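You operate a simulated robot arm through the tools that you are given. There is no shell and no other tool.

You run a simulated robot arm. Do the job below in one go: nothing can be reset, and whatever is moved stays where it is left.

## Task
Tidy up at the pump end of the packing bench. At the end: the orange spool stands on top of the green tape roll; the blue clip box from the pump end of the packing bench is on the middle of the packing bench; the yellow clip box from the pump end of the packing bench is on the middle of the packing bench; the red clip box is on the middle of the packing bench; whatever was shut is shut again. Leave all else as you found it, and nothing knocked over. Set down upright: blue clip box, red clip box, yellow clip box.

It is judged by the outcome, as a careful person would: the job done as asked, and still so three seconds after it is handed in. It fails if anything else is knocked over, pushed out of place, dropped, spilled or broken.

## Robot
A 6-joint arm with a two-finger parallel gripper, fixed in place. Base frame: the origin is at the foot of the arm, x ahead of it, y to its left, z up; the work surface is at about z = 88. Units: cm, degrees, N and s.
With the tool pointing down near the work surface it reaches from about 36 to 76 cm from the base axis. Its first joint turns from -66.0 to 66.0 degrees. Payload 2.45 kg.
The TCP is the grasp point between the finger pads, 2.4 cm short of the fingertips. In the tool frame z runs along the fingers and y along their closing line. The gripper opens to 6.8 cm. The fingers are 1.7 cm wide and 1 cm thick; the gripper's body (4 by 7 cm) begins 4.1 cm behind the TCP.
Orientation is that of the tool frame in the base frame, as a unit quaternion [w, x, y, z]. With the fingers straight down and closing along the base's y, the tool's x points along the base's -x, its y along +y and its z along -z.

## Interface
- The arm moves only by the tool nudge_tool. Its argument "targets" is a list of rows, each an object (a shift or turn left out is 0, a gripper value left out holds the last) with "delta_pos": the shift along the tool's x, y, z in m, a list of three; "rot": the turn, a rotation vector about the tool's x, y, z in degrees, a list of three. In form: [{"delta_pos": [dx, dy, dz], "rot": [ax, ay, az]}, ...]. A call has 1 to 20 rows; each row shifts and turns the commanded pose from where the row before left it, along the tool's axes as they then stand. "gripper" is the opening, from 0 (shut) to 1 (fully open), set as the call begins (left out, the last holds). Rows are played at 5 a second. More than 5 cm and 8.6 degrees between two rows, or a gripper value outside its range, and nothing of the call is played. Where a pose cannot be reached the arm comes as near as it can. A force on the tool above 40 N (or 10 N above the force at the start of the call, whichever is more), or a blocked arm, ends the call early, and 0.2 s more pass. Each finger travels about 10.8 cm/s and halts on what it meets, pressing with about 30 N; the grip force reading is that of the motor and also rises with nothing between the fingers. The clock runs only during rows and for 0.2 s after the last one: add rows that do not move to give the fingers time. It gives the time, the measured TCP pose, the force on the tool (base axes), the opening and the grip force at its end, in the units of the frame above (readings bear some noise), with the torque about the TCP (base axes, N m) and any sound that the robot's microphone picked up.
- Cameras (640 x 400 px; columns grow to the right, rows downward): "scene" is fixed at [17.5, 42.94, 145.23]; the picture's right is [-0.61, -0.79, 0.00], its down [-0.55, 0.42, -0.72] and it looks along [0.57, -0.44, -0.69] (base axes); focal length 313 px, centre (320, 200). "wrist" rides on the gripper at [8.4, 1.1, -7.5] in the tool frame; the picture's right is [-0.13, 0.99, 0.00], its down [-0.60, -0.08, -0.79] and it looks along [-0.79, -0.10, 0.61] (tool axes); focal length 251 px, centre (320, 200). There is no depth. A picture from a camera that has moved, and an enlarged one, comes with that camera's place and axes in the base frame and with its lens.
- snapshot(camera): a new picture of that camera. No time passes.
- enlarge(camera, box): a new picture of the part [left, top, right, bottom] of that camera's present view, enlarged. No time passes.
- hand_in(): hands the job in; it is judged then, once.

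Places have to be worked out from the pictures, the camera data and where the tool is seen. Open the gripper and draw the arm clear of the work before you hand the job in, unless the task says otherwise.

The tools are called after ">>>" as a command line: name --argument value ..., lists and objects as JSON in quotes. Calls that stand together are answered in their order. nudge_tool: Moves the arm, as the interface text tells. Its arguments: {"type":"object","properties":{"targets":{"type":"array"},"gripper":{"type":"number"}},"required":["targets"]} The other tools are called the same way: snapshot (camera) takes a picture; enlarge (camera, box) takes an enlarged picture of a part of a camera's view; hand_in () hands the job in.

At the start:

```text
t: 0.0
tcp_pos: [43.73, 9.47, 117.65]
ee_rot: [0.0, -0.001, 1.0, -0.001]
contact_force: [-0.6, -0.9, -0.4]
ft_torque: [0.0, 0.0, 0.0]
width: 6.79
grip_force: 0.0
```

scene: 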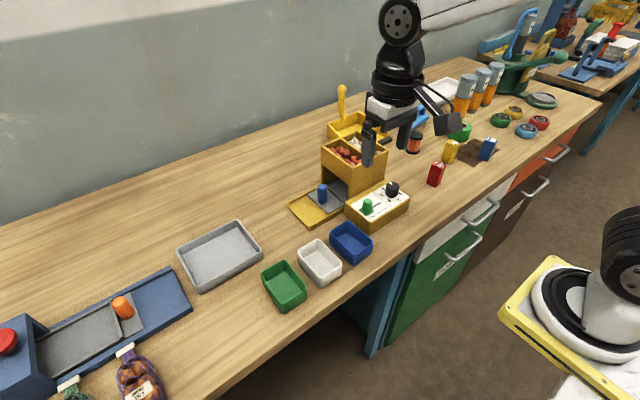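
wrist: 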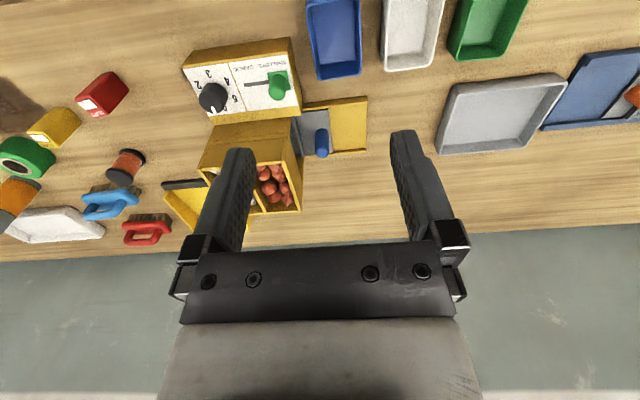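

I'll start by looking closely at both cameras before moving anything.

>>> enlarge --camera "scene" --box '[400, 40, 600, 200]'

>>> enlarge --camera "scene" --box '[260, 80, 460, 280]'

>>> enlarge --camera "scene" --box '[480, 0, 640, 100]'

>>> enlarge --camera "scene" --box '[0, 200, 320, 400]'

>>> enlarge --camera "wrist" --box '[0, 40, 220, 260]'

```text
2.50 times, centred on (500, 120) of scene
camera zoom: at [17.5, 42.94, 145.23], right [-0.61, -0.79, 0.0], down [-0.55, 0.42, -0.72], along [0.57, -0.44, -0.69], focal length 782 px, centre (-130, 400)
```

zoom: 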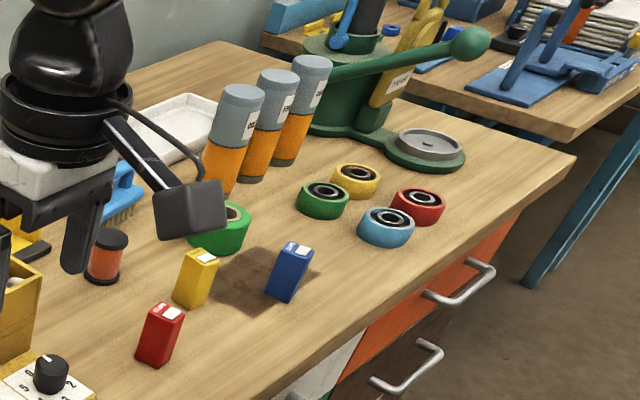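

```text
2.00 times, centred on (360, 180) of scene
camera zoom: at [17.5, 42.94, 145.23], right [-0.61, -0.79, 0.0], down [-0.55, 0.42, -0.72], along [0.57, -0.44, -0.69], focal length 625 px, centre (240, 240)
```

zoom: 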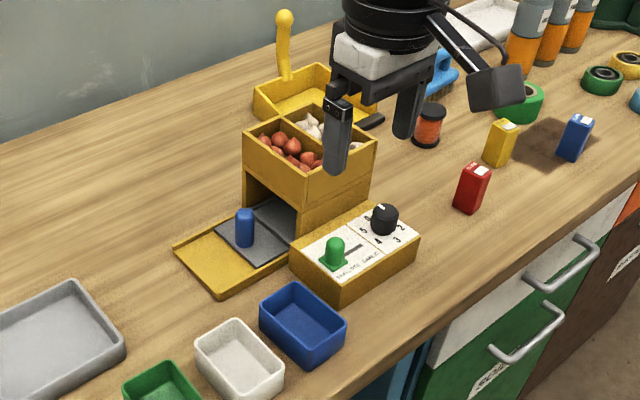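

```text
4.00 times, centred on (560, 50) of scene
camera zoom: at [17.5, 42.94, 145.23], right [-0.61, -0.79, 0.0], down [-0.55, 0.42, -0.72], along [0.57, -0.44, -0.69], focal length 1251 px, centre (-640, 800)
```

zoom: 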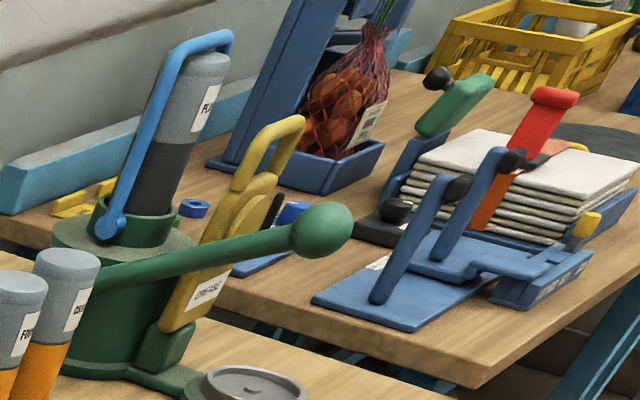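

```text
2.00 times, centred on (160, 300) of scene
camera zoom: at [17.5, 42.94, 145.23], right [-0.61, -0.79, 0.0], down [-0.55, 0.42, -0.72], along [0.57, -0.44, -0.69], focal length 625 px, centre (640, 0)
```

zoom: 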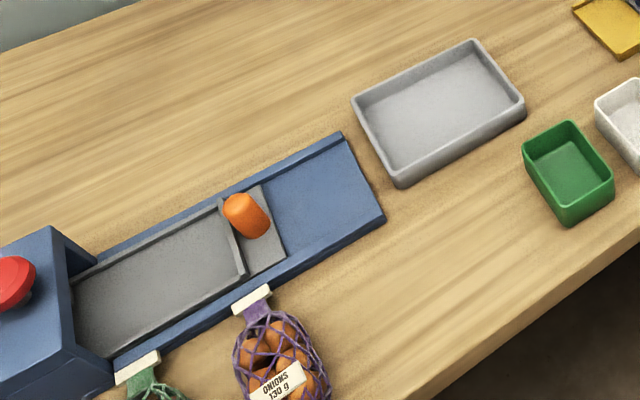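

```text
1.82 times, centred on (110, 150) of wrist
camera zoom: at [35.42, 10.54, 125.06], right [0.13, 0.99, 0.0], down [0.6, -0.08, 0.79], along [0.79, -0.1, -0.61], focal length 457 px, centre (702, 291)
```

zoom: 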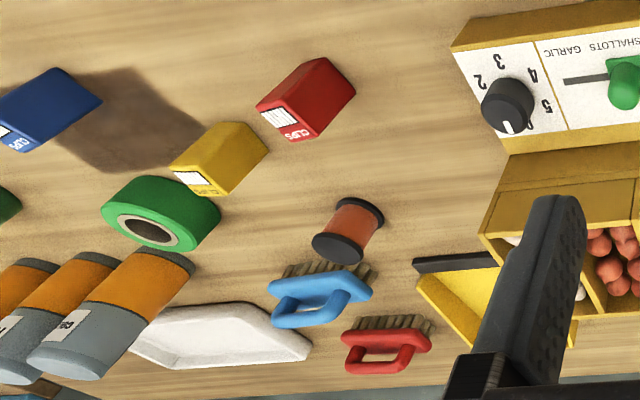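

Red, yellow and blue clip boxes stand at the right half of the bench. There is a large green roll plus four small coloured rings, so I need closer views to tell which is the "green tape roll".

>>> enlarge --camera "scene" --box '[480, 80, 570, 150]'

>>> enlarge --camera "scene" --box '[400, 110, 510, 200]'

>>> enlarge --camera "wrist" --box '[0, 60, 110, 180]'

>>> enlarge --camera "scene" --box '[380, 180, 640, 400]'

```text
5.71 times, centred on (525, 115) of scene
camera zoom: at [17.5, 42.94, 145.23], right [-0.61, -0.79, 0.0], down [-0.55, 0.42, -0.72], along [0.57, -0.44, -0.69], focal length 1787 px, centre (-851, 686)
```

zoom: 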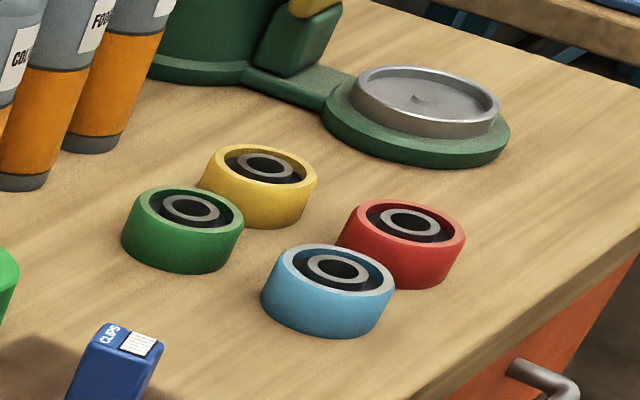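

```text
4.44 times, centred on (455, 155) of scene
camera zoom: at [17.5, 42.94, 145.23], right [-0.61, -0.79, 0.0], down [-0.55, 0.42, -0.72], along [0.57, -0.44, -0.69], focal length 1390 px, centre (-280, 400)
```

zoom: 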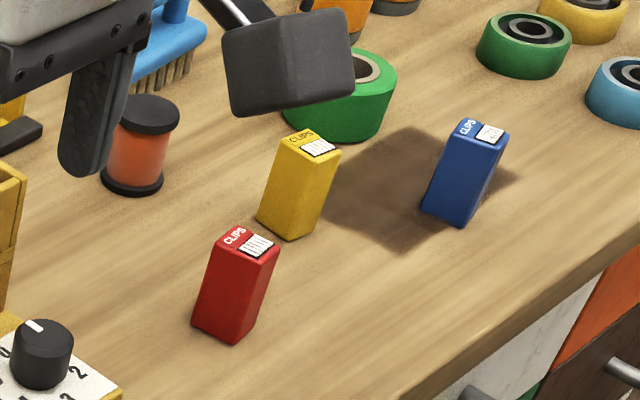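

```text
3.33 times, centred on (55, 120) of wrist
camera zoom: at [35.42, 10.54, 125.06], right [0.13, 0.99, 0.0], down [0.6, -0.08, 0.79], along [0.79, -0.1, -0.61], focal length 838 px, centre (1203, 467)
```

zoom: 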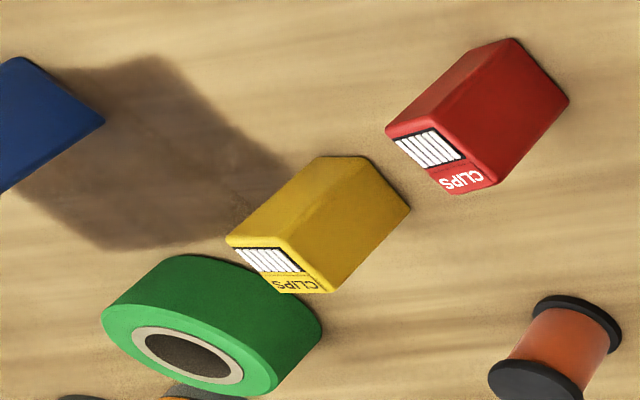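

```text
1.82 times, centred on (510, 290) of scene
camera zoom: at [17.5, 42.94, 145.23], right [-0.61, -0.79, 0.0], down [-0.55, 0.42, -0.72], along [0.57, -0.44, -0.69], focal length 568 px, centre (-26, 36)
```

zoom: 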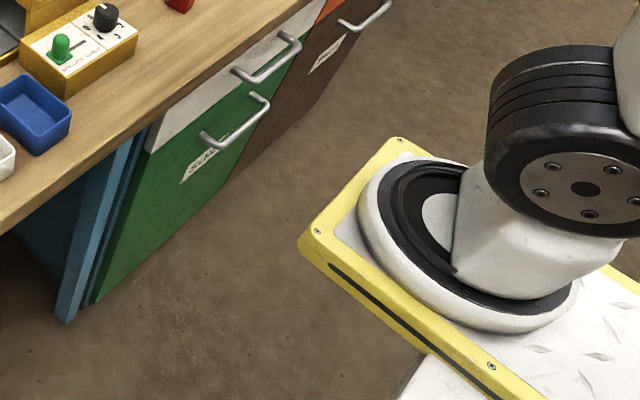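

The four small rings have bearings (rollers), so the large green roll with the cardboard core, near (61, -50), is the tape roll. I judge red at about (51, -24), yellow at (55, -36), blue at (49, -46) and the spool at (64, -30). Now I move the arm sideways at height for a closer wrist view.

>>> nudge_tool --targets '[{"delta_pos": [0, -0.045, 0]}, {"delta_pos": [0, -0.045, 0]}, {"delta_pos": [0, -0.045, 0]}, {"delta_pos": [0, -0.045, 0]}, {"delta_pos": [0, -0.045, 0]}, {"delta_pos": [0, -0.045, 0]}, {"delta_pos": [0, -0.045, 0]}, {"delta_pos": [0, -0.045, 0]}, {"delta_pos": [0, 0, 0]}]' --gripper 1

```text
t: 2.0
tcp_pos: [43.79, -26.62, 117.53]
ee_rot: [0.0, 0.0, 1.0, 0.0]
contact_force: [-0.1, -0.2, 0.5]
ft_torque: [-0.03, 0.01, -0.01]
width: 6.79
grip_force: 0.0
```

The arm is now at (43.8, -26.6, 117.5), above the clip box area. I take pictures from both cameras.

>>> snapshot --camera "wrist"

>>> snapshot --camera "scene"

>>> enlarge --camera "wrist" --box '[60, 0, 380, 200]'

```text
taken
camera wrist: at [35.47, -25.49, 125.17], right [0.13, 0.99, 0.0], down [0.6, -0.08, 0.79], along [0.79, -0.1, -0.61], focal length 251 px, centre (320, 200)
```

wrist: 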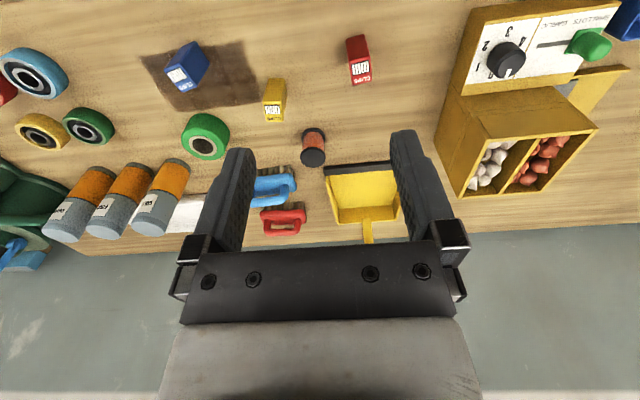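

```text
taken
```

scene: 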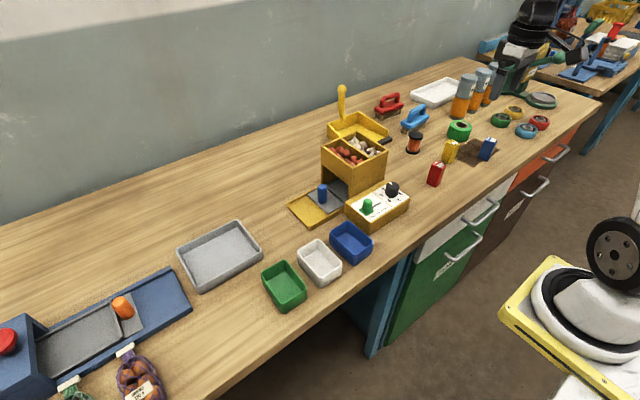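

```text
2.00 times, centred on (220, 100) of wrist
camera zoom: at [35.47, -25.49, 125.17], right [0.13, 0.99, 0.0], down [0.6, -0.08, 0.79], along [0.79, -0.1, -0.61], focal length 503 px, centre (520, 400)
```

zoom: 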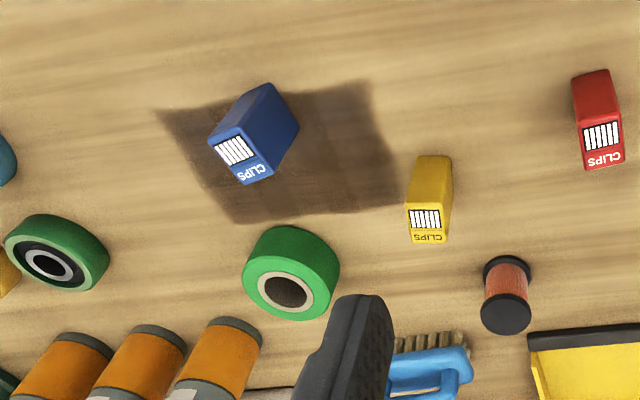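

Red looks to be at about (50.5, -22.5), yellow at (54.5, -34.3), and the boxes are about 2.5 × 2.5 × 7 cm. Before picking, I move over the middle of the bench to measure the free spots for setting down.

>>> nudge_tool --targets '[{"delta_pos": [0.015, 0.04, 0]}, {"delta_pos": [0.015, 0.04, 0]}, {"delta_pos": [0.015, 0.04, 0]}, {"delta_pos": [0.01, 0.04, 0]}, {"delta_pos": [0.005, 0.04, 0]}, {"delta_pos": [0, 0.03, 0]}, {"delta_pos": [0, 0, 0]}]'

```text
t: 3.6
tcp_pos: [37.9, -3.57, 117.68]
ee_rot: [0.0, -0.001, 1.0, 0.0]
contact_force: [0.3, -0.1, -1.2]
ft_torque: [0.01, 0.0, 0.0]
width: 6.8
grip_force: 0.1
```

The arm is at (37.9, -3.6, 117.7), in front of the dispenser. I look at the strip in front of the control box and around it.

>>> snapshot --camera "wrist"

>>> enlarge --camera "wrist" --box '[120, 0, 520, 200]'

>>> enlarge --camera "scene" --box '[320, 160, 460, 280]'

```text
taken
camera wrist: at [29.54, -2.51, 125.2], right [0.13, 0.99, 0.0], down [0.6, -0.08, 0.79], along [0.79, -0.1, -0.61], focal length 251 px, centre (320, 200)
```

wrist: 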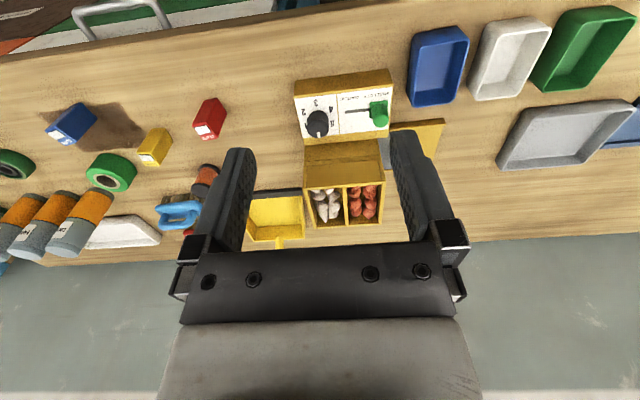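

```text
1.60 times, centred on (320, 100) of wrist
camera zoom: at [29.54, -2.51, 125.2], right [0.13, 0.99, 0.0], down [0.6, -0.08, 0.79], along [0.79, -0.1, -0.61], focal length 402 px, centre (320, 360)
```

zoom: 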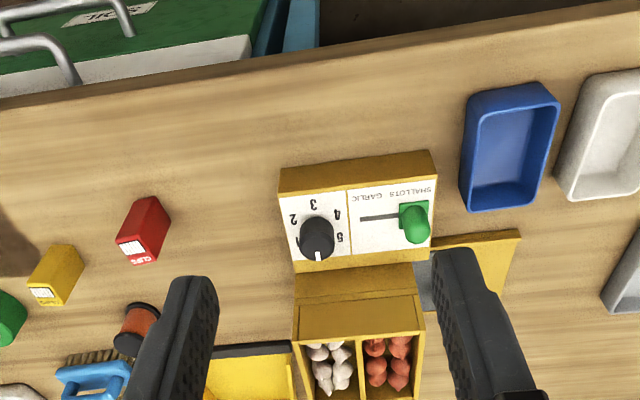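

```text
3.33 times, centred on (390, 220) of scene
camera zoom: at [17.5, 42.94, 145.23], right [-0.61, -0.79, 0.0], down [-0.55, 0.42, -0.72], along [0.57, -0.44, -0.69], focal length 1042 px, centre (87, 133)
```

zoom: 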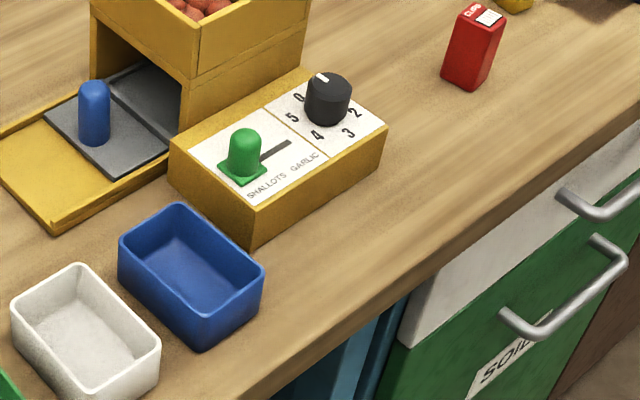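

The strip in front of the control box (x 40–48, y -9…+6) is free, with the bench edge at x≈40 and the control box face at x≈48. I plan spots at x≈44, y≈2, -4.5 and -11. Now I go back for a close look at the red box.

>>> nudge_tool --targets '[{"delta_pos": [-0.01, -0.04, 0]}, {"delta_pos": [-0.01, -0.04, 0.0]}, {"delta_pos": [-0.01, -0.04, 0.02]}, {"delta_pos": [-0.01, -0.04, 0.03]}, {"delta_pos": [-0.01, -0.03, 0.04]}, {"delta_pos": [-0.01, 0, 0.035]}, {"delta_pos": [0, 0, 0]}]'

>>> snapshot --camera "wrist"

>>> enlarge --camera "wrist" --box '[220, 40, 420, 190]'

```text
refused: row 4 steps farther than a row can; nothing moved
```

```text
taken
camera wrist: at [29.54, -2.51, 125.2], right [0.13, 0.99, 0.0], down [0.6, -0.08, 0.79], along [0.79, -0.1, -0.61], focal length 251 px, centre (320, 200)
```

wrist: 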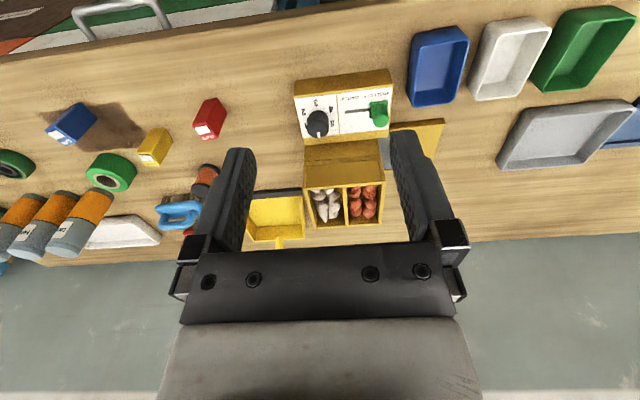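

```text
2.67 times, centred on (320, 115) of wrist
camera zoom: at [29.54, -2.51, 125.2], right [0.13, 0.99, 0.0], down [0.6, -0.08, 0.79], along [0.79, -0.1, -0.61], focal length 670 px, centre (320, 427)
```

zoom: 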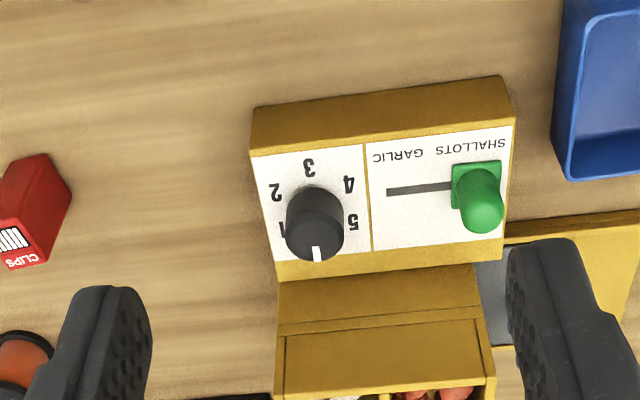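

The call was refused because one row exceeded 5 cm in total; the arm has not moved. I repeat the move with smaller rows.

>>> nudge_tool --targets '[{"delta_pos": [-0.01, -0.04, 0]}, {"delta_pos": [-0.01, -0.04, 0.0]}, {"delta_pos": [-0.01, -0.04, 0.01]}, {"delta_pos": [-0.01, -0.04, 0.015]}, {"delta_pos": [-0.01, -0.03, 0.03]}, {"delta_pos": [-0.01, 0, 0.035]}, {"delta_pos": [0, 0, 0.035]}, {"delta_pos": [0, 0, 0]}]'

```text
t: 5.4
tcp_pos: [43.85, -22.31, 104.93]
ee_rot: [0.0, 0.001, 1.0, 0.0]
contact_force: [-0.1, 0.2, 0.3]
ft_torque: [0.0, 0.01, 0.03]
width: 6.81
grip_force: 0.1
```

The tool is now at (43.85, -22.3, 104.9), just on the robot side of the red box. I take a close view to measure its centre and turn.

>>> snapshot --camera "wrist"

>>> enlarge --camera "wrist" --box '[240, 60, 400, 180]'

>>> enlarge --camera "wrist" --box '[0, 40, 240, 200]'

```text
taken
camera wrist: at [35.57, -21.27, 112.49], right [0.13, 0.99, 0.0], down [0.6, -0.08, 0.79], along [0.79, -0.1, -0.61], focal length 251 px, centre (320, 200)
```

wrist: 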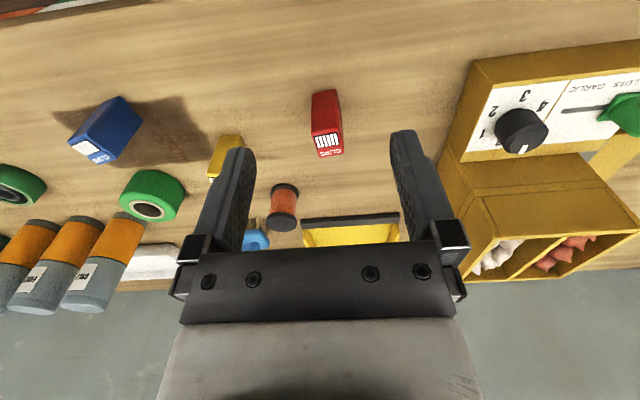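

```text
3.33 times, centred on (320, 120) of wrist
camera zoom: at [35.57, -21.27, 112.49], right [0.13, 0.99, 0.0], down [0.6, -0.08, 0.79], along [0.79, -0.1, -0.61], focal length 838 px, centre (320, 467)
```

zoom: 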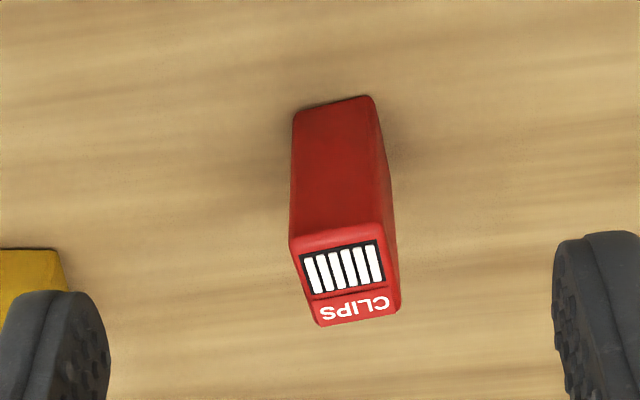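

```text
2.50 times, centred on (120, 120) of wrist
camera zoom: at [35.57, -21.27, 112.49], right [0.13, 0.99, 0.0], down [0.6, -0.08, 0.79], along [0.79, -0.1, -0.61], focal length 629 px, centre (820, 400)
```

zoom: 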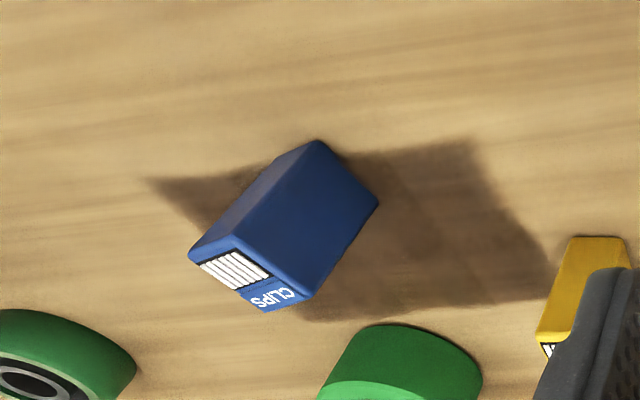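

From this view the red box base centre is about (50.5, -22.5), height ≈ 6.7, turned about 4° anticlockwise. I move above it, turn the tool 4°, and descend to z≈92.5 with the gripper open.

>>> nudge_tool --targets '[{"delta_pos": [-0.035, -0.002, 0]}, {"delta_pos": [-0.0315, 0, 0], "rot": [0, 0, -4]}, {"delta_pos": [0, 0, 0]}, {"delta_pos": [0, 0, 0.03]}, {"delta_pos": [0, 0, 0.025]}, {"delta_pos": [0, 0, 0]}]'

>>> snapshot --camera "wrist"

>>> enlarge --camera "scene" --box '[400, 110, 510, 200]'

```text
t: 6.8
tcp_pos: [50.5, -22.81, 99.21]
ee_rot: [0.0, -0.035, 0.999, 0.0]
contact_force: [-0.4, 0.3, 0.8]
ft_torque: [0.01, -0.02, -0.01]
width: 6.8
grip_force: 0.0
```

```text
taken
camera wrist: at [41.99, -22.33, 106.81], right [0.06, 1.0, 0.0], down [0.61, -0.04, 0.79], along [0.79, -0.05, -0.61], focal length 251 px, centre (320, 200)
```

wrist: 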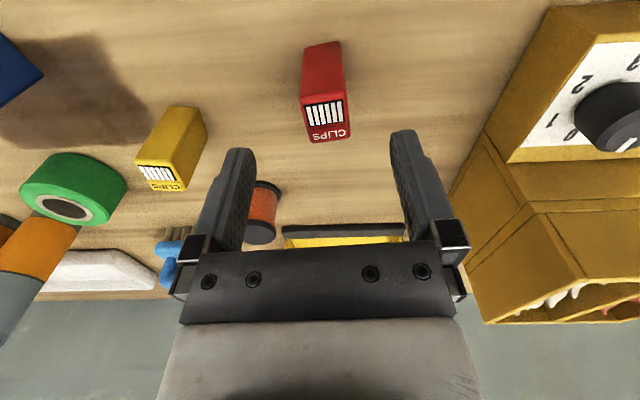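

```text
4.44 times, centred on (455, 155) of scene
camera zoom: at [17.5, 42.94, 145.23], right [-0.61, -0.79, 0.0], down [-0.55, 0.42, -0.72], along [0.57, -0.44, -0.69], focal length 1390 px, centre (-280, 400)
```

zoom: 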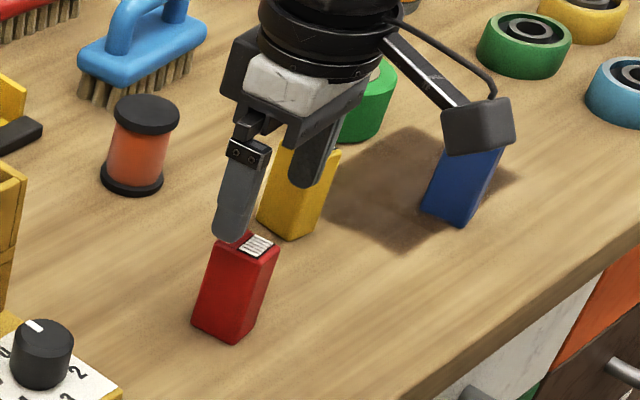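

The red box's top is seen about 0.35 cm to the +y side of the grasp line, so I correct by that and descend to z≈92.5, with the fingers straddling it in y.

>>> nudge_tool --targets '[{"delta_pos": [0.001, 0.0035, 0]}, {"delta_pos": [0, 0, 0.025]}, {"delta_pos": [0, 0, 0.025]}, {"delta_pos": [0, 0, 0.017]}, {"delta_pos": [0, 0, 0]}]'

```text
t: 8.0
tcp_pos: [50.27, -22.57, 92.67]
ee_rot: [0.001, -0.035, 0.999, -0.001]
contact_force: [-0.1, 0.5, -0.3]
ft_torque: [-0.05, 0.0, -0.03]
width: 6.8
grip_force: 0.1
```

The tool sits at (50.3, -22.6, 92.7) with no contact force. I close the gripper and give the fingers time.

>>> nudge_tool --targets '[{"delta_pos": [0, 0, 0]}, {"delta_pos": [0, 0, 0]}, {"delta_pos": [0, 0, 0]}, {"delta_pos": [0, 0, 0]}]' --gripper 0

>>> snapshot --camera "wrist"

```text
t: 9.0
tcp_pos: [50.31, -22.56, 92.7]
ee_rot: [-0.001, -0.035, 0.999, 0.0]
contact_force: [-0.6, -0.4, -0.4]
ft_torque: [-0.01, -0.01, 0.03]
width: 2.54
grip_force: 30.2
```

```text
taken
camera wrist: at [41.91, -21.99, 100.24], right [0.06, 1.0, 0.0], down [0.61, -0.04, 0.79], along [0.79, -0.05, -0.61], focal length 251 px, centre (320, 200)
```

wrist: 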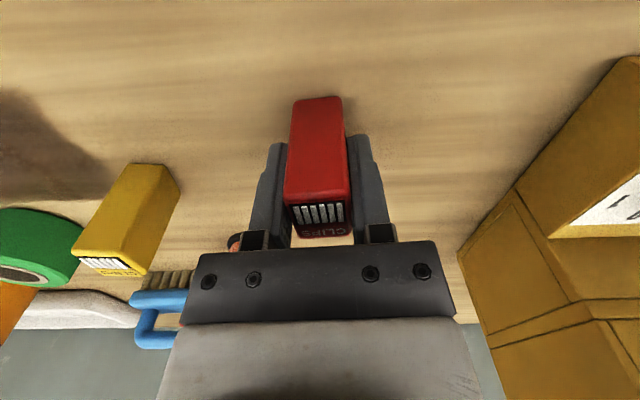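

Red is held (width 2.54, grip 30 N). I lift it 13 cm, square the tool up, and carry it at height to above (44, 2).

>>> nudge_tool --targets '[{"delta_pos": [0, 0, -0.02]}, {"delta_pos": [0, 0, -0.035]}, {"delta_pos": [0, 0, -0.04]}, {"delta_pos": [0, 0, -0.035]}, {"delta_pos": [0, 0, 0], "rot": [0, 0, 4]}, {"delta_pos": [0.02, 0.02, 0]}, {"delta_pos": [0.02, 0.035, 0]}, {"delta_pos": [0.013, 0.04, 0]}, {"delta_pos": [0.01, 0.04, 0]}, {"delta_pos": [0, 0.045, 0]}, {"delta_pos": [0, 0.04, 0]}, {"delta_pos": [0, 0.026, 0]}, {"delta_pos": [0, 0, 0]}, {"delta_pos": [0, 0, 0]}]'

>>> snapshot --camera "wrist"

>>> snapshot --camera "scene"

```text
t: 12.0
tcp_pos: [44.25, 2.31, 105.91]
ee_rot: [0.0, -0.001, 1.0, 0.0]
contact_force: [0.0, 0.2, -0.4]
ft_torque: [0.0, -0.02, 0.01]
width: 2.54
grip_force: 30.5
```

```text
taken
camera wrist: at [35.94, 3.42, 113.36], right [0.13, 0.99, 0.0], down [0.6, -0.08, 0.79], along [0.79, -0.1, -0.61], focal length 251 px, centre (320, 200)
```

wrist: 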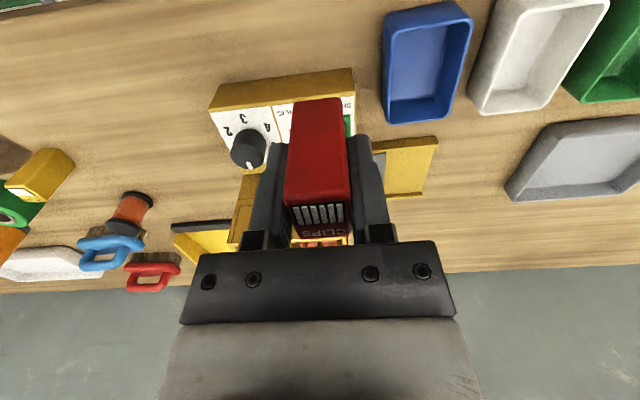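

```text
taken
```

scene: 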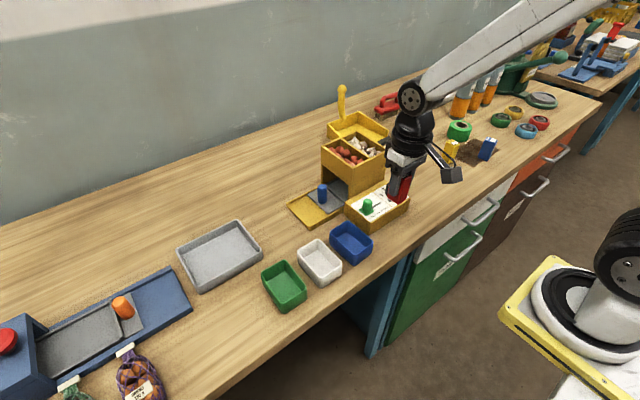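

Red is above (44.25, 2.3); the blue tray's edge is near y≈7.2 and the control box face near x≈47.9, so I shift to (44, 1.5) and lower until just above the table.

>>> nudge_tool --targets '[{"delta_pos": [0.0025, -0.008, 0]}, {"delta_pos": [0, 0, 0.03]}, {"delta_pos": [0, 0, 0.035]}, {"delta_pos": [0, 0, 0.035]}, {"delta_pos": [0, 0, 0.02]}, {"delta_pos": [0, 0, 0.006]}, {"delta_pos": [0, 0, 0]}]'

>>> snapshot --camera "wrist"

>>> enlarge --camera "scene" --box '[320, 140, 480, 260]'

```text
t: 13.6
tcp_pos: [43.74, 1.51, 93.14]
ee_rot: [0.0, 0.0, 1.0, 0.0]
contact_force: [1.2, 0.2, 0.4]
ft_torque: [0.03, 0.0, -0.02]
width: 2.52
grip_force: 29.9
```

```text
taken
camera wrist: at [35.41, 2.6, 100.72], right [0.13, 0.99, 0.0], down [0.6, -0.08, 0.79], along [0.79, -0.1, -0.61], focal length 251 px, centre (320, 200)
```

wrist: 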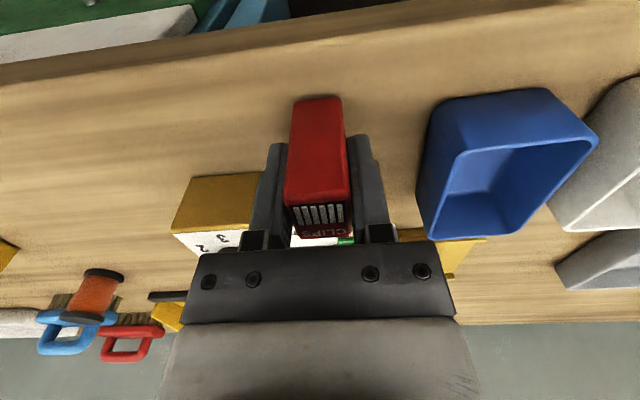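

```text
3.33 times, centred on (400, 200) of scene
camera zoom: at [17.5, 42.94, 145.23], right [-0.61, -0.79, 0.0], down [-0.55, 0.42, -0.72], along [0.57, -0.44, -0.69], focal length 1042 px, centre (53, 200)
```

zoom: 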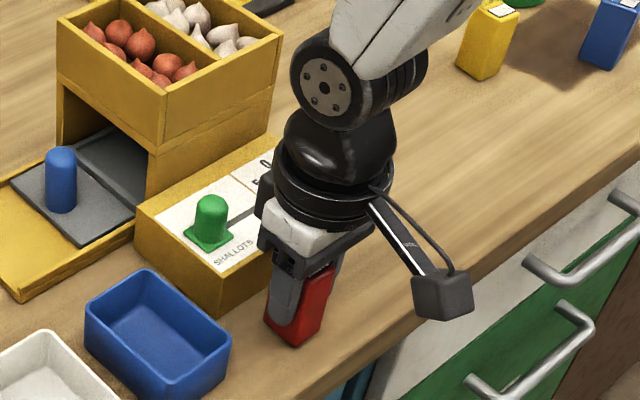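

Red is at (43.7, 1.5), about 0.4 cm above the table, with clearance all round. I lower the last bit slowly.

>>> nudge_tool --targets '[{"delta_pos": [0, 0, 0.002]}, {"delta_pos": [0, 0, 0.002]}, {"delta_pos": [0, 0, 0.0005]}, {"delta_pos": [0, 0, 0]}]'

```text
t: 14.6
tcp_pos: [43.75, 1.39, 92.77]
ee_rot: [0.0, 0.0, 1.0, 0.0]
contact_force: [0.3, 0.6, -0.4]
ft_torque: [0.01, 0.03, -0.01]
width: 2.52
grip_force: 30.1
```

No contact yet at z 92.77 (picked at 92.7). I go down a further couple of millimetres in small steps, watching the force.

>>> nudge_tool --targets '[{"delta_pos": [0, 0, 0.001]}, {"delta_pos": [0, 0, 0]}]'

```text
t: 15.2
tcp_pos: [43.67, 1.39, 92.62]
ee_rot: [0.0, 0.0, 1.0, 0.0]
contact_force: [-4.7, -0.5, 12.6]
ft_torque: [0.0, 0.13, 0.0]
width: 2.55
grip_force: 30.2
```

Contact at 12.6 N: the box is on the table. I ease off half a millimetre and open the fingers to about 4.2 cm.

>>> nudge_tool --targets '[{"delta_pos": [0, 0, -0.0007]}, {"delta_pos": [0, 0, 0]}]'

>>> nudge_tool --targets '[{"delta_pos": [0, 0, 0]}, {"delta_pos": [0, 0, 0]}, {"delta_pos": [0, 0, 0]}]' --gripper 0.62

>>> snapshot --camera "wrist"

```text
t: 15.8
tcp_pos: [43.77, 1.27, 92.61]
ee_rot: [0.001, 0.0, 1.0, 0.0]
contact_force: [0.5, 0.3, -1.1]
ft_torque: [-0.02, -0.01, 0.0]
width: 2.55
grip_force: 29.9
```

```text
t: 16.6
tcp_pos: [43.61, 1.23, 92.78]
ee_rot: [0.0, 0.0, 1.0, 0.001]
contact_force: [0.1, 0.0, 0.1]
ft_torque: [0.0, 0.01, -0.02]
width: 4.24
grip_force: 0.1
```

```text
taken
camera wrist: at [35.4, 2.48, 100.27], right [0.13, 0.99, 0.0], down [0.6, -0.08, 0.79], along [0.79, -0.1, -0.61], focal length 251 px, centre (320, 200)
```

wrist: 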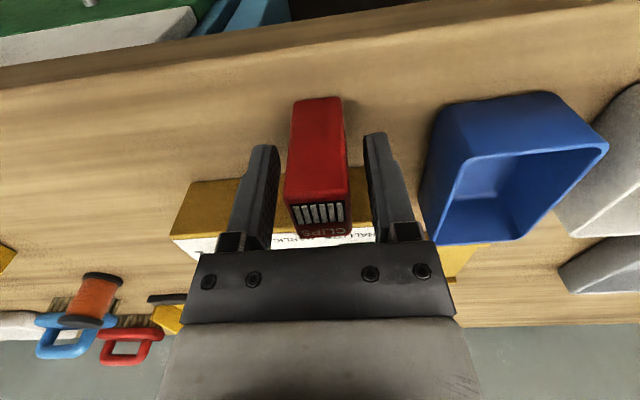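

Red stands free between the fingers. I raise straight up and travel to a viewing spot for the yellow box.

>>> nudge_tool --targets '[{"delta_pos": [0, 0, -0.02]}, {"delta_pos": [0, 0, -0.035]}, {"delta_pos": [0, 0, -0.04]}, {"delta_pos": [0, 0, -0.045]}, {"delta_pos": [0, 0, -0.015]}, {"delta_pos": [0, -0.03, 0]}, {"delta_pos": [0, -0.045, 0]}, {"delta_pos": [0, -0.045, 0]}, {"delta_pos": [0, -0.045, 0]}, {"delta_pos": [-0.01, -0.045, 0]}, {"delta_pos": [-0.01, -0.045, 0]}, {"delta_pos": [-0.01, -0.045, 0]}, {"delta_pos": [0, -0.045, 0]}, {"delta_pos": [0, -0.01, 0.02]}, {"delta_pos": [0, 0, 0]}]' --gripper 1

>>> snapshot --camera "wrist"

>>> enlarge --camera "wrist" --box '[240, 40, 420, 180]'

>>> enlarge --camera "scene" --box '[320, 140, 480, 260]'

```text
t: 19.8
tcp_pos: [46.86, -34.22, 106.36]
ee_rot: [0.0, 0.0, 1.0, -0.001]
contact_force: [-1.0, 0.4, 0.5]
ft_torque: [-0.01, -0.01, 0.0]
width: 6.79
grip_force: 0.0
```

```text
taken
camera wrist: at [38.57, -33.1, 113.89], right [0.13, 0.99, 0.0], down [0.6, -0.08, 0.79], along [0.79, -0.1, -0.61], focal length 251 px, centre (320, 200)
```

wrist: 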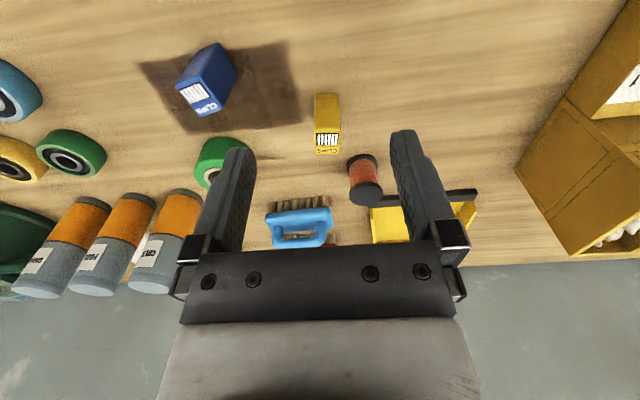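

```text
2.86 times, centred on (330, 110) of wrist
camera zoom: at [38.57, -33.1, 113.89], right [0.13, 0.99, 0.0], down [0.6, -0.08, 0.79], along [0.79, -0.1, -0.61], focal length 718 px, centre (291, 457)
```

zoom: 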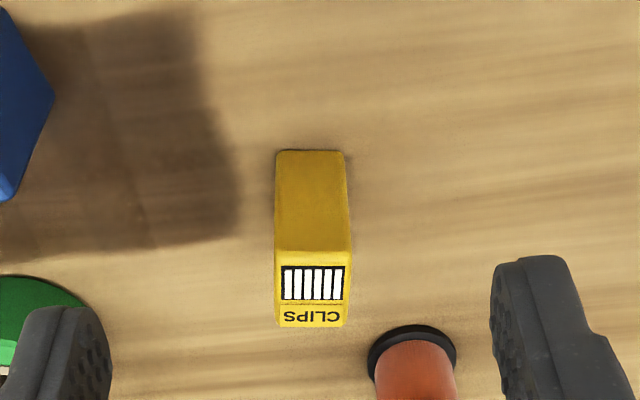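

```text
3.33 times, centred on (400, 200) of scene
camera zoom: at [17.5, 42.94, 145.23], right [-0.61, -0.79, 0.0], down [-0.55, 0.42, -0.72], along [0.57, -0.44, -0.69], focal length 1042 px, centre (53, 200)
```

zoom: 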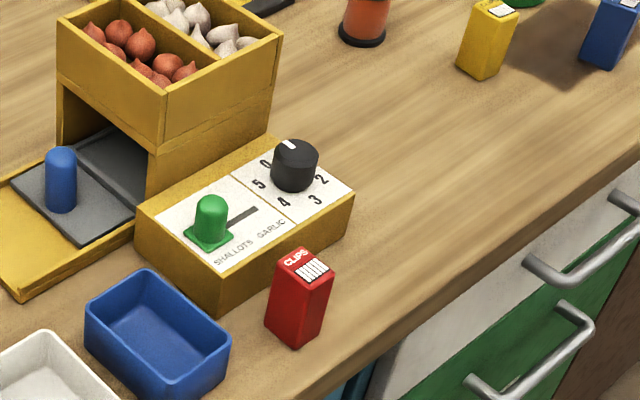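

Red stands upright in its new place. The yellow box centre is about (54.45, -34.45), turned about -6.5°. I move above it, turn the tool to match, and descend partway to check alignment.

>>> nudge_tool --targets '[{"delta_pos": [-0.04, -0.002, 0]}, {"delta_pos": [-0.036, 0, 0], "rot": [0, 0, 6.5]}, {"delta_pos": [0, 0, 0]}, {"delta_pos": [0, 0, 0.035]}, {"delta_pos": [0, 0, 0.035]}, {"delta_pos": [0, 0, 0]}, {"delta_pos": [0, 0, 0]}]'

>>> snapshot --camera "wrist"

```text
t: 21.4
tcp_pos: [54.29, -34.12, 99.33]
ee_rot: [0.0, 0.056, 0.998, 0.0]
contact_force: [-0.2, -1.1, -0.7]
ft_torque: [0.04, 0.0, 0.02]
width: 6.8
grip_force: 0.1
```

```text
taken
camera wrist: at [46.13, -32.16, 106.79], right [0.24, 0.97, 0.0], down [0.59, -0.15, 0.79], along [0.77, -0.19, -0.61], focal length 251 px, centre (320, 200)
```

wrist: 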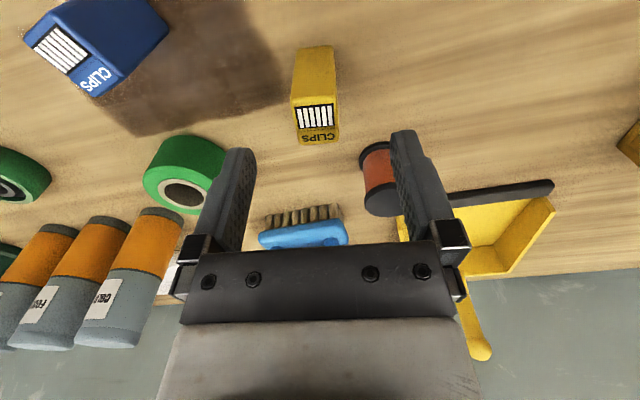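

Aligned to within 0.2 cm. I shift -0.2 cm sideways, descend to z≈92.7, and close.

>>> nudge_tool --targets '[{"delta_pos": [0, -0.0022, 0]}, {"delta_pos": [0, 0, 0.025]}, {"delta_pos": [0, 0, 0.025]}, {"delta_pos": [0, 0, 0.016]}, {"delta_pos": [0, 0, 0]}]'

>>> nudge_tool --targets '[{"delta_pos": [0, 0, 0]}, {"delta_pos": [0, 0, 0]}, {"delta_pos": [0, 0, 0]}, {"delta_pos": [0, 0, 0]}]' --gripper 0

>>> snapshot --camera "wrist"

```text
t: 22.6
tcp_pos: [54.47, -34.48, 92.65]
ee_rot: [0.0, 0.057, 0.998, 0.0]
contact_force: [-0.6, 0.1, -0.2]
ft_torque: [-0.01, 0.01, -0.03]
width: 6.81
grip_force: 0.1
```

```text
t: 23.6
tcp_pos: [54.41, -34.43, 92.71]
ee_rot: [0.0, 0.057, 0.998, 0.0]
contact_force: [0.4, -0.5, 0.0]
ft_torque: [0.01, 0.0, 0.04]
width: 2.55
grip_force: 29.5
```

```text
taken
camera wrist: at [46.19, -32.45, 100.18], right [0.24, 0.97, 0.0], down [0.59, -0.15, 0.79], along [0.77, -0.19, -0.61], focal length 251 px, centre (320, 200)
```

wrist: 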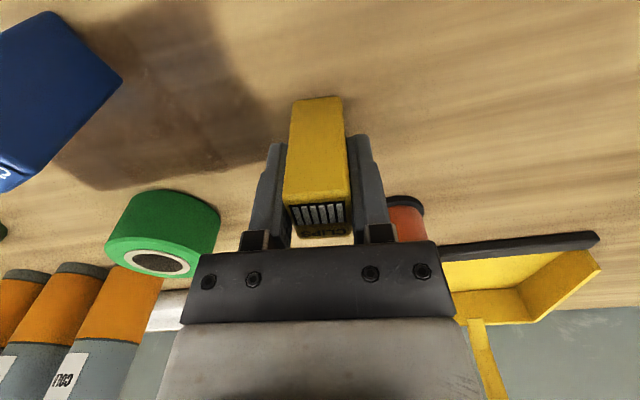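

Yellow is held (2.55 cm). I lift, square up, and carry it to above (44, -5).

>>> nudge_tool --targets '[{"delta_pos": [0, 0, -0.02]}, {"delta_pos": [0, 0, -0.035]}, {"delta_pos": [0, 0, -0.04]}, {"delta_pos": [0, 0, -0.04]}, {"delta_pos": [0, 0, 0], "rot": [0, 0, -6.5]}, {"delta_pos": [0.02, 0.02, 0]}, {"delta_pos": [0.02, 0.035, 0]}, {"delta_pos": [0.02, 0.04, 0]}, {"delta_pos": [0.02, 0.04, 0]}, {"delta_pos": [0.02, 0.04, 0]}, {"delta_pos": [0.004, 0.04, 0]}, {"delta_pos": [0, 0.04, 0]}, {"delta_pos": [0, 0.035, 0]}, {"delta_pos": [0, 0, 0]}, {"delta_pos": [0, 0, 0]}]'

>>> snapshot --camera "wrist"

```text
t: 26.8
tcp_pos: [44.17, -5.94, 106.47]
ee_rot: [0.0, -0.001, 1.0, 0.0]
contact_force: [0.1, -0.3, -0.8]
ft_torque: [0.01, 0.0, 0.0]
width: 2.54
grip_force: 30.5
```

```text
taken
camera wrist: at [35.81, -4.79, 113.91], right [0.13, 0.99, 0.0], down [0.6, -0.08, 0.79], along [0.79, -0.1, -0.61], focal length 251 px, centre (320, 200)
```

wrist: 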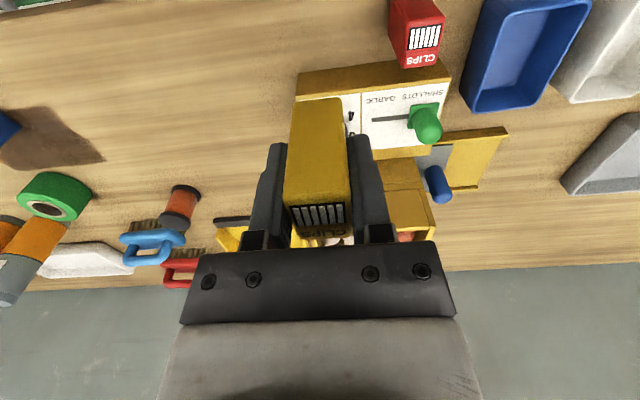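

Above (44.2, -5.9), with red about 7 cm to the side. I nudge to (43.9, -5.5) and lower to just above the table.

>>> nudge_tool --targets '[{"delta_pos": [0.003, 0.004, 0]}, {"delta_pos": [0, 0, 0.03]}, {"delta_pos": [0, 0, 0.035]}, {"delta_pos": [0, 0, 0.035]}, {"delta_pos": [0, 0, 0.02]}, {"delta_pos": [0, 0, 0.01]}, {"delta_pos": [0, 0, 0.004]}, {"delta_pos": [0, 0, 0]}]'

>>> nudge_tool --targets '[{"delta_pos": [0, 0, 0.0015]}, {"delta_pos": [0, 0, 0.001]}, {"delta_pos": [0, 0, 0]}]'

```text
t: 28.6
tcp_pos: [43.74, -5.17, 92.82]
ee_rot: [0.0, 0.0, 1.0, 0.0]
contact_force: [-0.5, -0.1, -0.4]
ft_torque: [0.02, 0.0, 0.0]
width: 2.55
grip_force: 29.4
```

```text
t: 29.4
tcp_pos: [43.69, -5.08, 92.51]
ee_rot: [0.002, 0.001, 1.0, 0.0]
contact_force: [-2.3, -0.9, 14.9]
ft_torque: [-0.03, 0.1, 0.01]
width: 2.53
grip_force: 29.8
```

Contact at 15 N: yellow is on the table. I ease off slightly and open to about 4.2 cm.

>>> nudge_tool --targets '[{"delta_pos": [0, 0, -0.001]}, {"delta_pos": [0, 0, 0]}]'

>>> nudge_tool --targets '[{"delta_pos": [0, 0, 0]}, {"delta_pos": [0, 0, 0]}, {"delta_pos": [0, 0, 0]}]' --gripper 0.62

>>> snapshot --camera "wrist"

```text
t: 30.0
tcp_pos: [43.59, -5.1, 92.65]
ee_rot: [0.0, 0.0, 1.0, 0.0]
contact_force: [0.7, 1.0, 2.1]
ft_torque: [0.0, -0.11, 0.0]
width: 2.55
grip_force: 29.8
```

```text
t: 30.8
tcp_pos: [43.7, -5.1, 92.83]
ee_rot: [0.0, 0.0, 1.0, 0.0]
contact_force: [0.4, -0.3, 0.6]
ft_torque: [0.01, -0.01, -0.03]
width: 4.23
grip_force: 0.1
```

```text
taken
camera wrist: at [35.3, -4.05, 100.19], right [0.13, 0.99, 0.0], down [0.6, -0.08, 0.79], along [0.79, -0.1, -0.61], focal length 251 px, centre (320, 200)
```

wrist: 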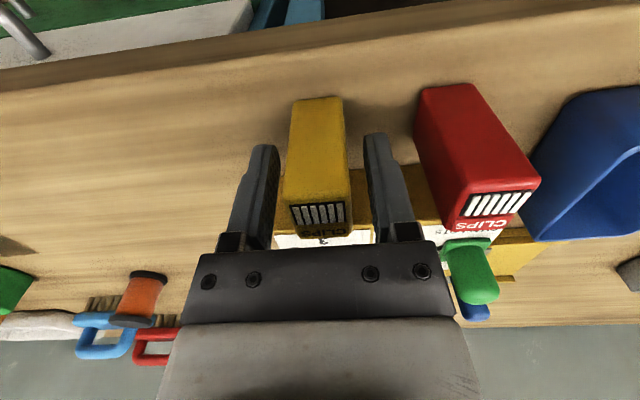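

Yellow stands free. I rise straight up before opening any wider, then travel to a viewing spot for the blue box.

>>> nudge_tool --targets '[{"delta_pos": [0, 0, -0.02]}, {"delta_pos": [0, 0, -0.035]}, {"delta_pos": [0, 0, -0.04]}, {"delta_pos": [0, 0, -0.04]}, {"delta_pos": [0, 0, 0]}]'

>>> nudge_tool --targets '[{"delta_pos": [0, -0.03, 0]}, {"delta_pos": [0, -0.045, 0]}, {"delta_pos": [0, -0.045, 0]}, {"delta_pos": [0, -0.045, 0]}, {"delta_pos": [0, -0.045, 0]}, {"delta_pos": [0, -0.045, 0]}, {"delta_pos": [0.01, -0.045, 0]}, {"delta_pos": [0.01, -0.045, 0]}, {"delta_pos": [0, -0.045, 0]}, {"delta_pos": [0, -0.01, 0]}, {"delta_pos": [0, 0, 0]}]' --gripper 1

>>> snapshot --camera "wrist"

>>> enlarge --camera "wrist" --box '[220, 30, 420, 170]'

>>> enlarge --camera "scene" --box '[320, 140, 480, 260]'

```text
t: 32.0
tcp_pos: [43.53, -5.21, 106.18]
ee_rot: [-0.001, 0.001, 1.0, 0.0]
contact_force: [0.2, 0.7, -0.5]
ft_torque: [-0.02, 0.04, 0.01]
width: 4.26
grip_force: 0.2
```

```text
t: 34.4
tcp_pos: [41.65, -45.28, 106.13]
ee_rot: [0.0, 0.0, 1.0, 0.001]
contact_force: [0.8, -0.7, 0.2]
ft_torque: [0.02, -0.01, 0.01]
width: 6.8
grip_force: 0.1
```

```text
taken
camera wrist: at [33.34, -44.1, 113.58], right [0.13, 0.99, 0.0], down [0.6, -0.08, 0.79], along [0.79, -0.1, -0.61], focal length 251 px, centre (320, 200)
```

wrist: 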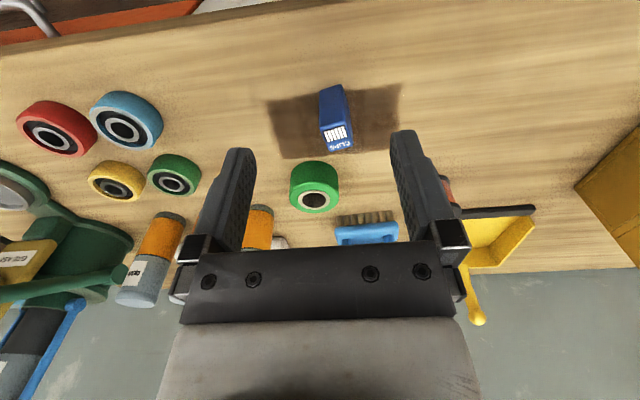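

```text
2.86 times, centred on (320, 100) of wrist
camera zoom: at [33.34, -44.1, 113.58], right [0.13, 0.99, 0.0], down [0.6, -0.08, 0.79], along [0.79, -0.1, -0.61], focal length 718 px, centre (320, 486)
```

zoom: 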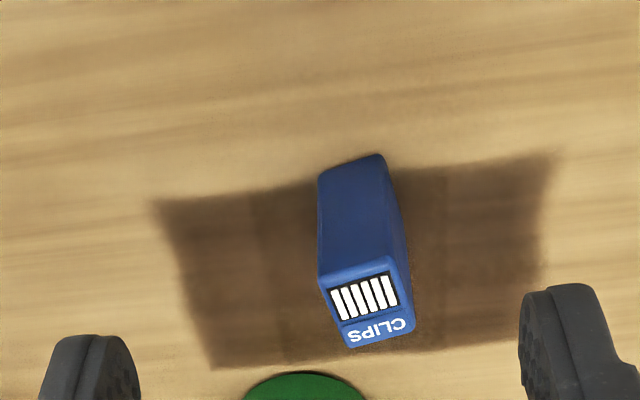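

```text
3.33 times, centred on (400, 200) of scene
camera zoom: at [17.5, 42.94, 145.23], right [-0.61, -0.79, 0.0], down [-0.55, 0.42, -0.72], along [0.57, -0.44, -0.69], focal length 1042 px, centre (53, 200)
```

zoom: 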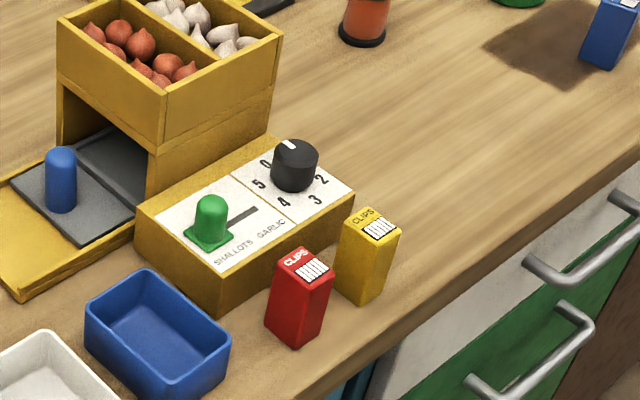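

Red and yellow both stand well. The blue box centre is about (48.45, -44.55), turned about +10°. I move above it, turn the tool 10°, and descend partway.

>>> nudge_tool --targets '[{"delta_pos": [-0.04, 0.007, 0]}, {"delta_pos": [-0.028, 0, 0]}, {"delta_pos": [0, 0, 0], "rot": [0, 0, -5]}, {"delta_pos": [0, 0, 0], "rot": [0, 0, -5]}, {"delta_pos": [0, 0, 0.035]}, {"delta_pos": [0, 0, 0.035]}, {"delta_pos": [0, 0, 0]}, {"delta_pos": [0, 0, 0]}]'

>>> snapshot --camera "wrist"

```text
t: 36.2
tcp_pos: [48.49, -44.37, 99.15]
ee_rot: [0.0, -0.087, 0.996, 0.0]
contact_force: [0.4, -1.4, -0.8]
ft_torque: [0.0, 0.0, 0.02]
width: 6.81
grip_force: 0.0
```

```text
taken
camera wrist: at [40.03, -44.8, 106.69], right [-0.05, 1.0, 0.0], down [0.61, 0.03, 0.79], along [0.79, 0.04, -0.61], focal length 251 px, centre (320, 200)
```

wrist: 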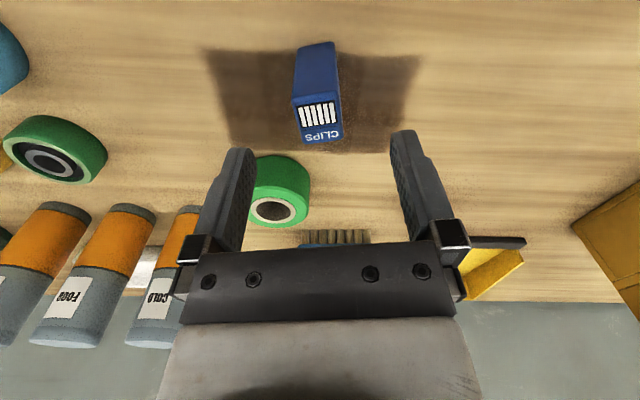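

Well aligned. I make a small correction (2° more turn, 0.15 cm toward the base), descend to z≈92.7 and close.

>>> nudge_tool --targets '[{"delta_pos": [0.0015, 0, 0], "rot": [0, 0, -2]}, {"delta_pos": [0, 0, 0.025]}, {"delta_pos": [0, 0, 0.025]}, {"delta_pos": [0, 0, 0.0145]}, {"delta_pos": [0, 0, 0]}]'

>>> nudge_tool --targets '[{"delta_pos": [0, 0, 0]}, {"delta_pos": [0, 0, 0]}, {"delta_pos": [0, 0, 0]}, {"delta_pos": [0, 0, 0]}]' --gripper 0

>>> snapshot --camera "wrist"

```text
t: 37.4
tcp_pos: [48.28, -44.44, 92.73]
ee_rot: [0.0, -0.105, 0.994, 0.0]
contact_force: [-0.1, 0.3, -0.1]
ft_torque: [0.03, 0.0, 0.0]
width: 6.79
grip_force: 0.0
```

```text
t: 38.4
tcp_pos: [48.26, -44.47, 92.63]
ee_rot: [0.0, -0.105, 0.994, 0.0]
contact_force: [-0.5, 0.2, -0.1]
ft_torque: [-0.03, 0.0, 0.0]
width: 2.54
grip_force: 30.2
```

```text
taken
camera wrist: at [39.9, -45.05, 100.2], right [-0.08, 1.0, 0.0], down [0.61, 0.05, 0.79], along [0.79, 0.06, -0.61], focal length 251 px, centre (320, 200)
```

wrist: 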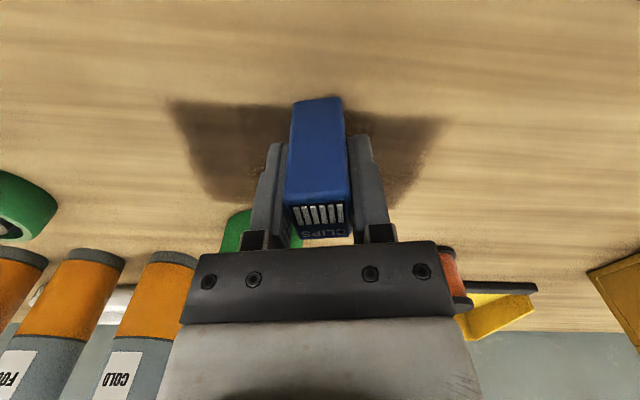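

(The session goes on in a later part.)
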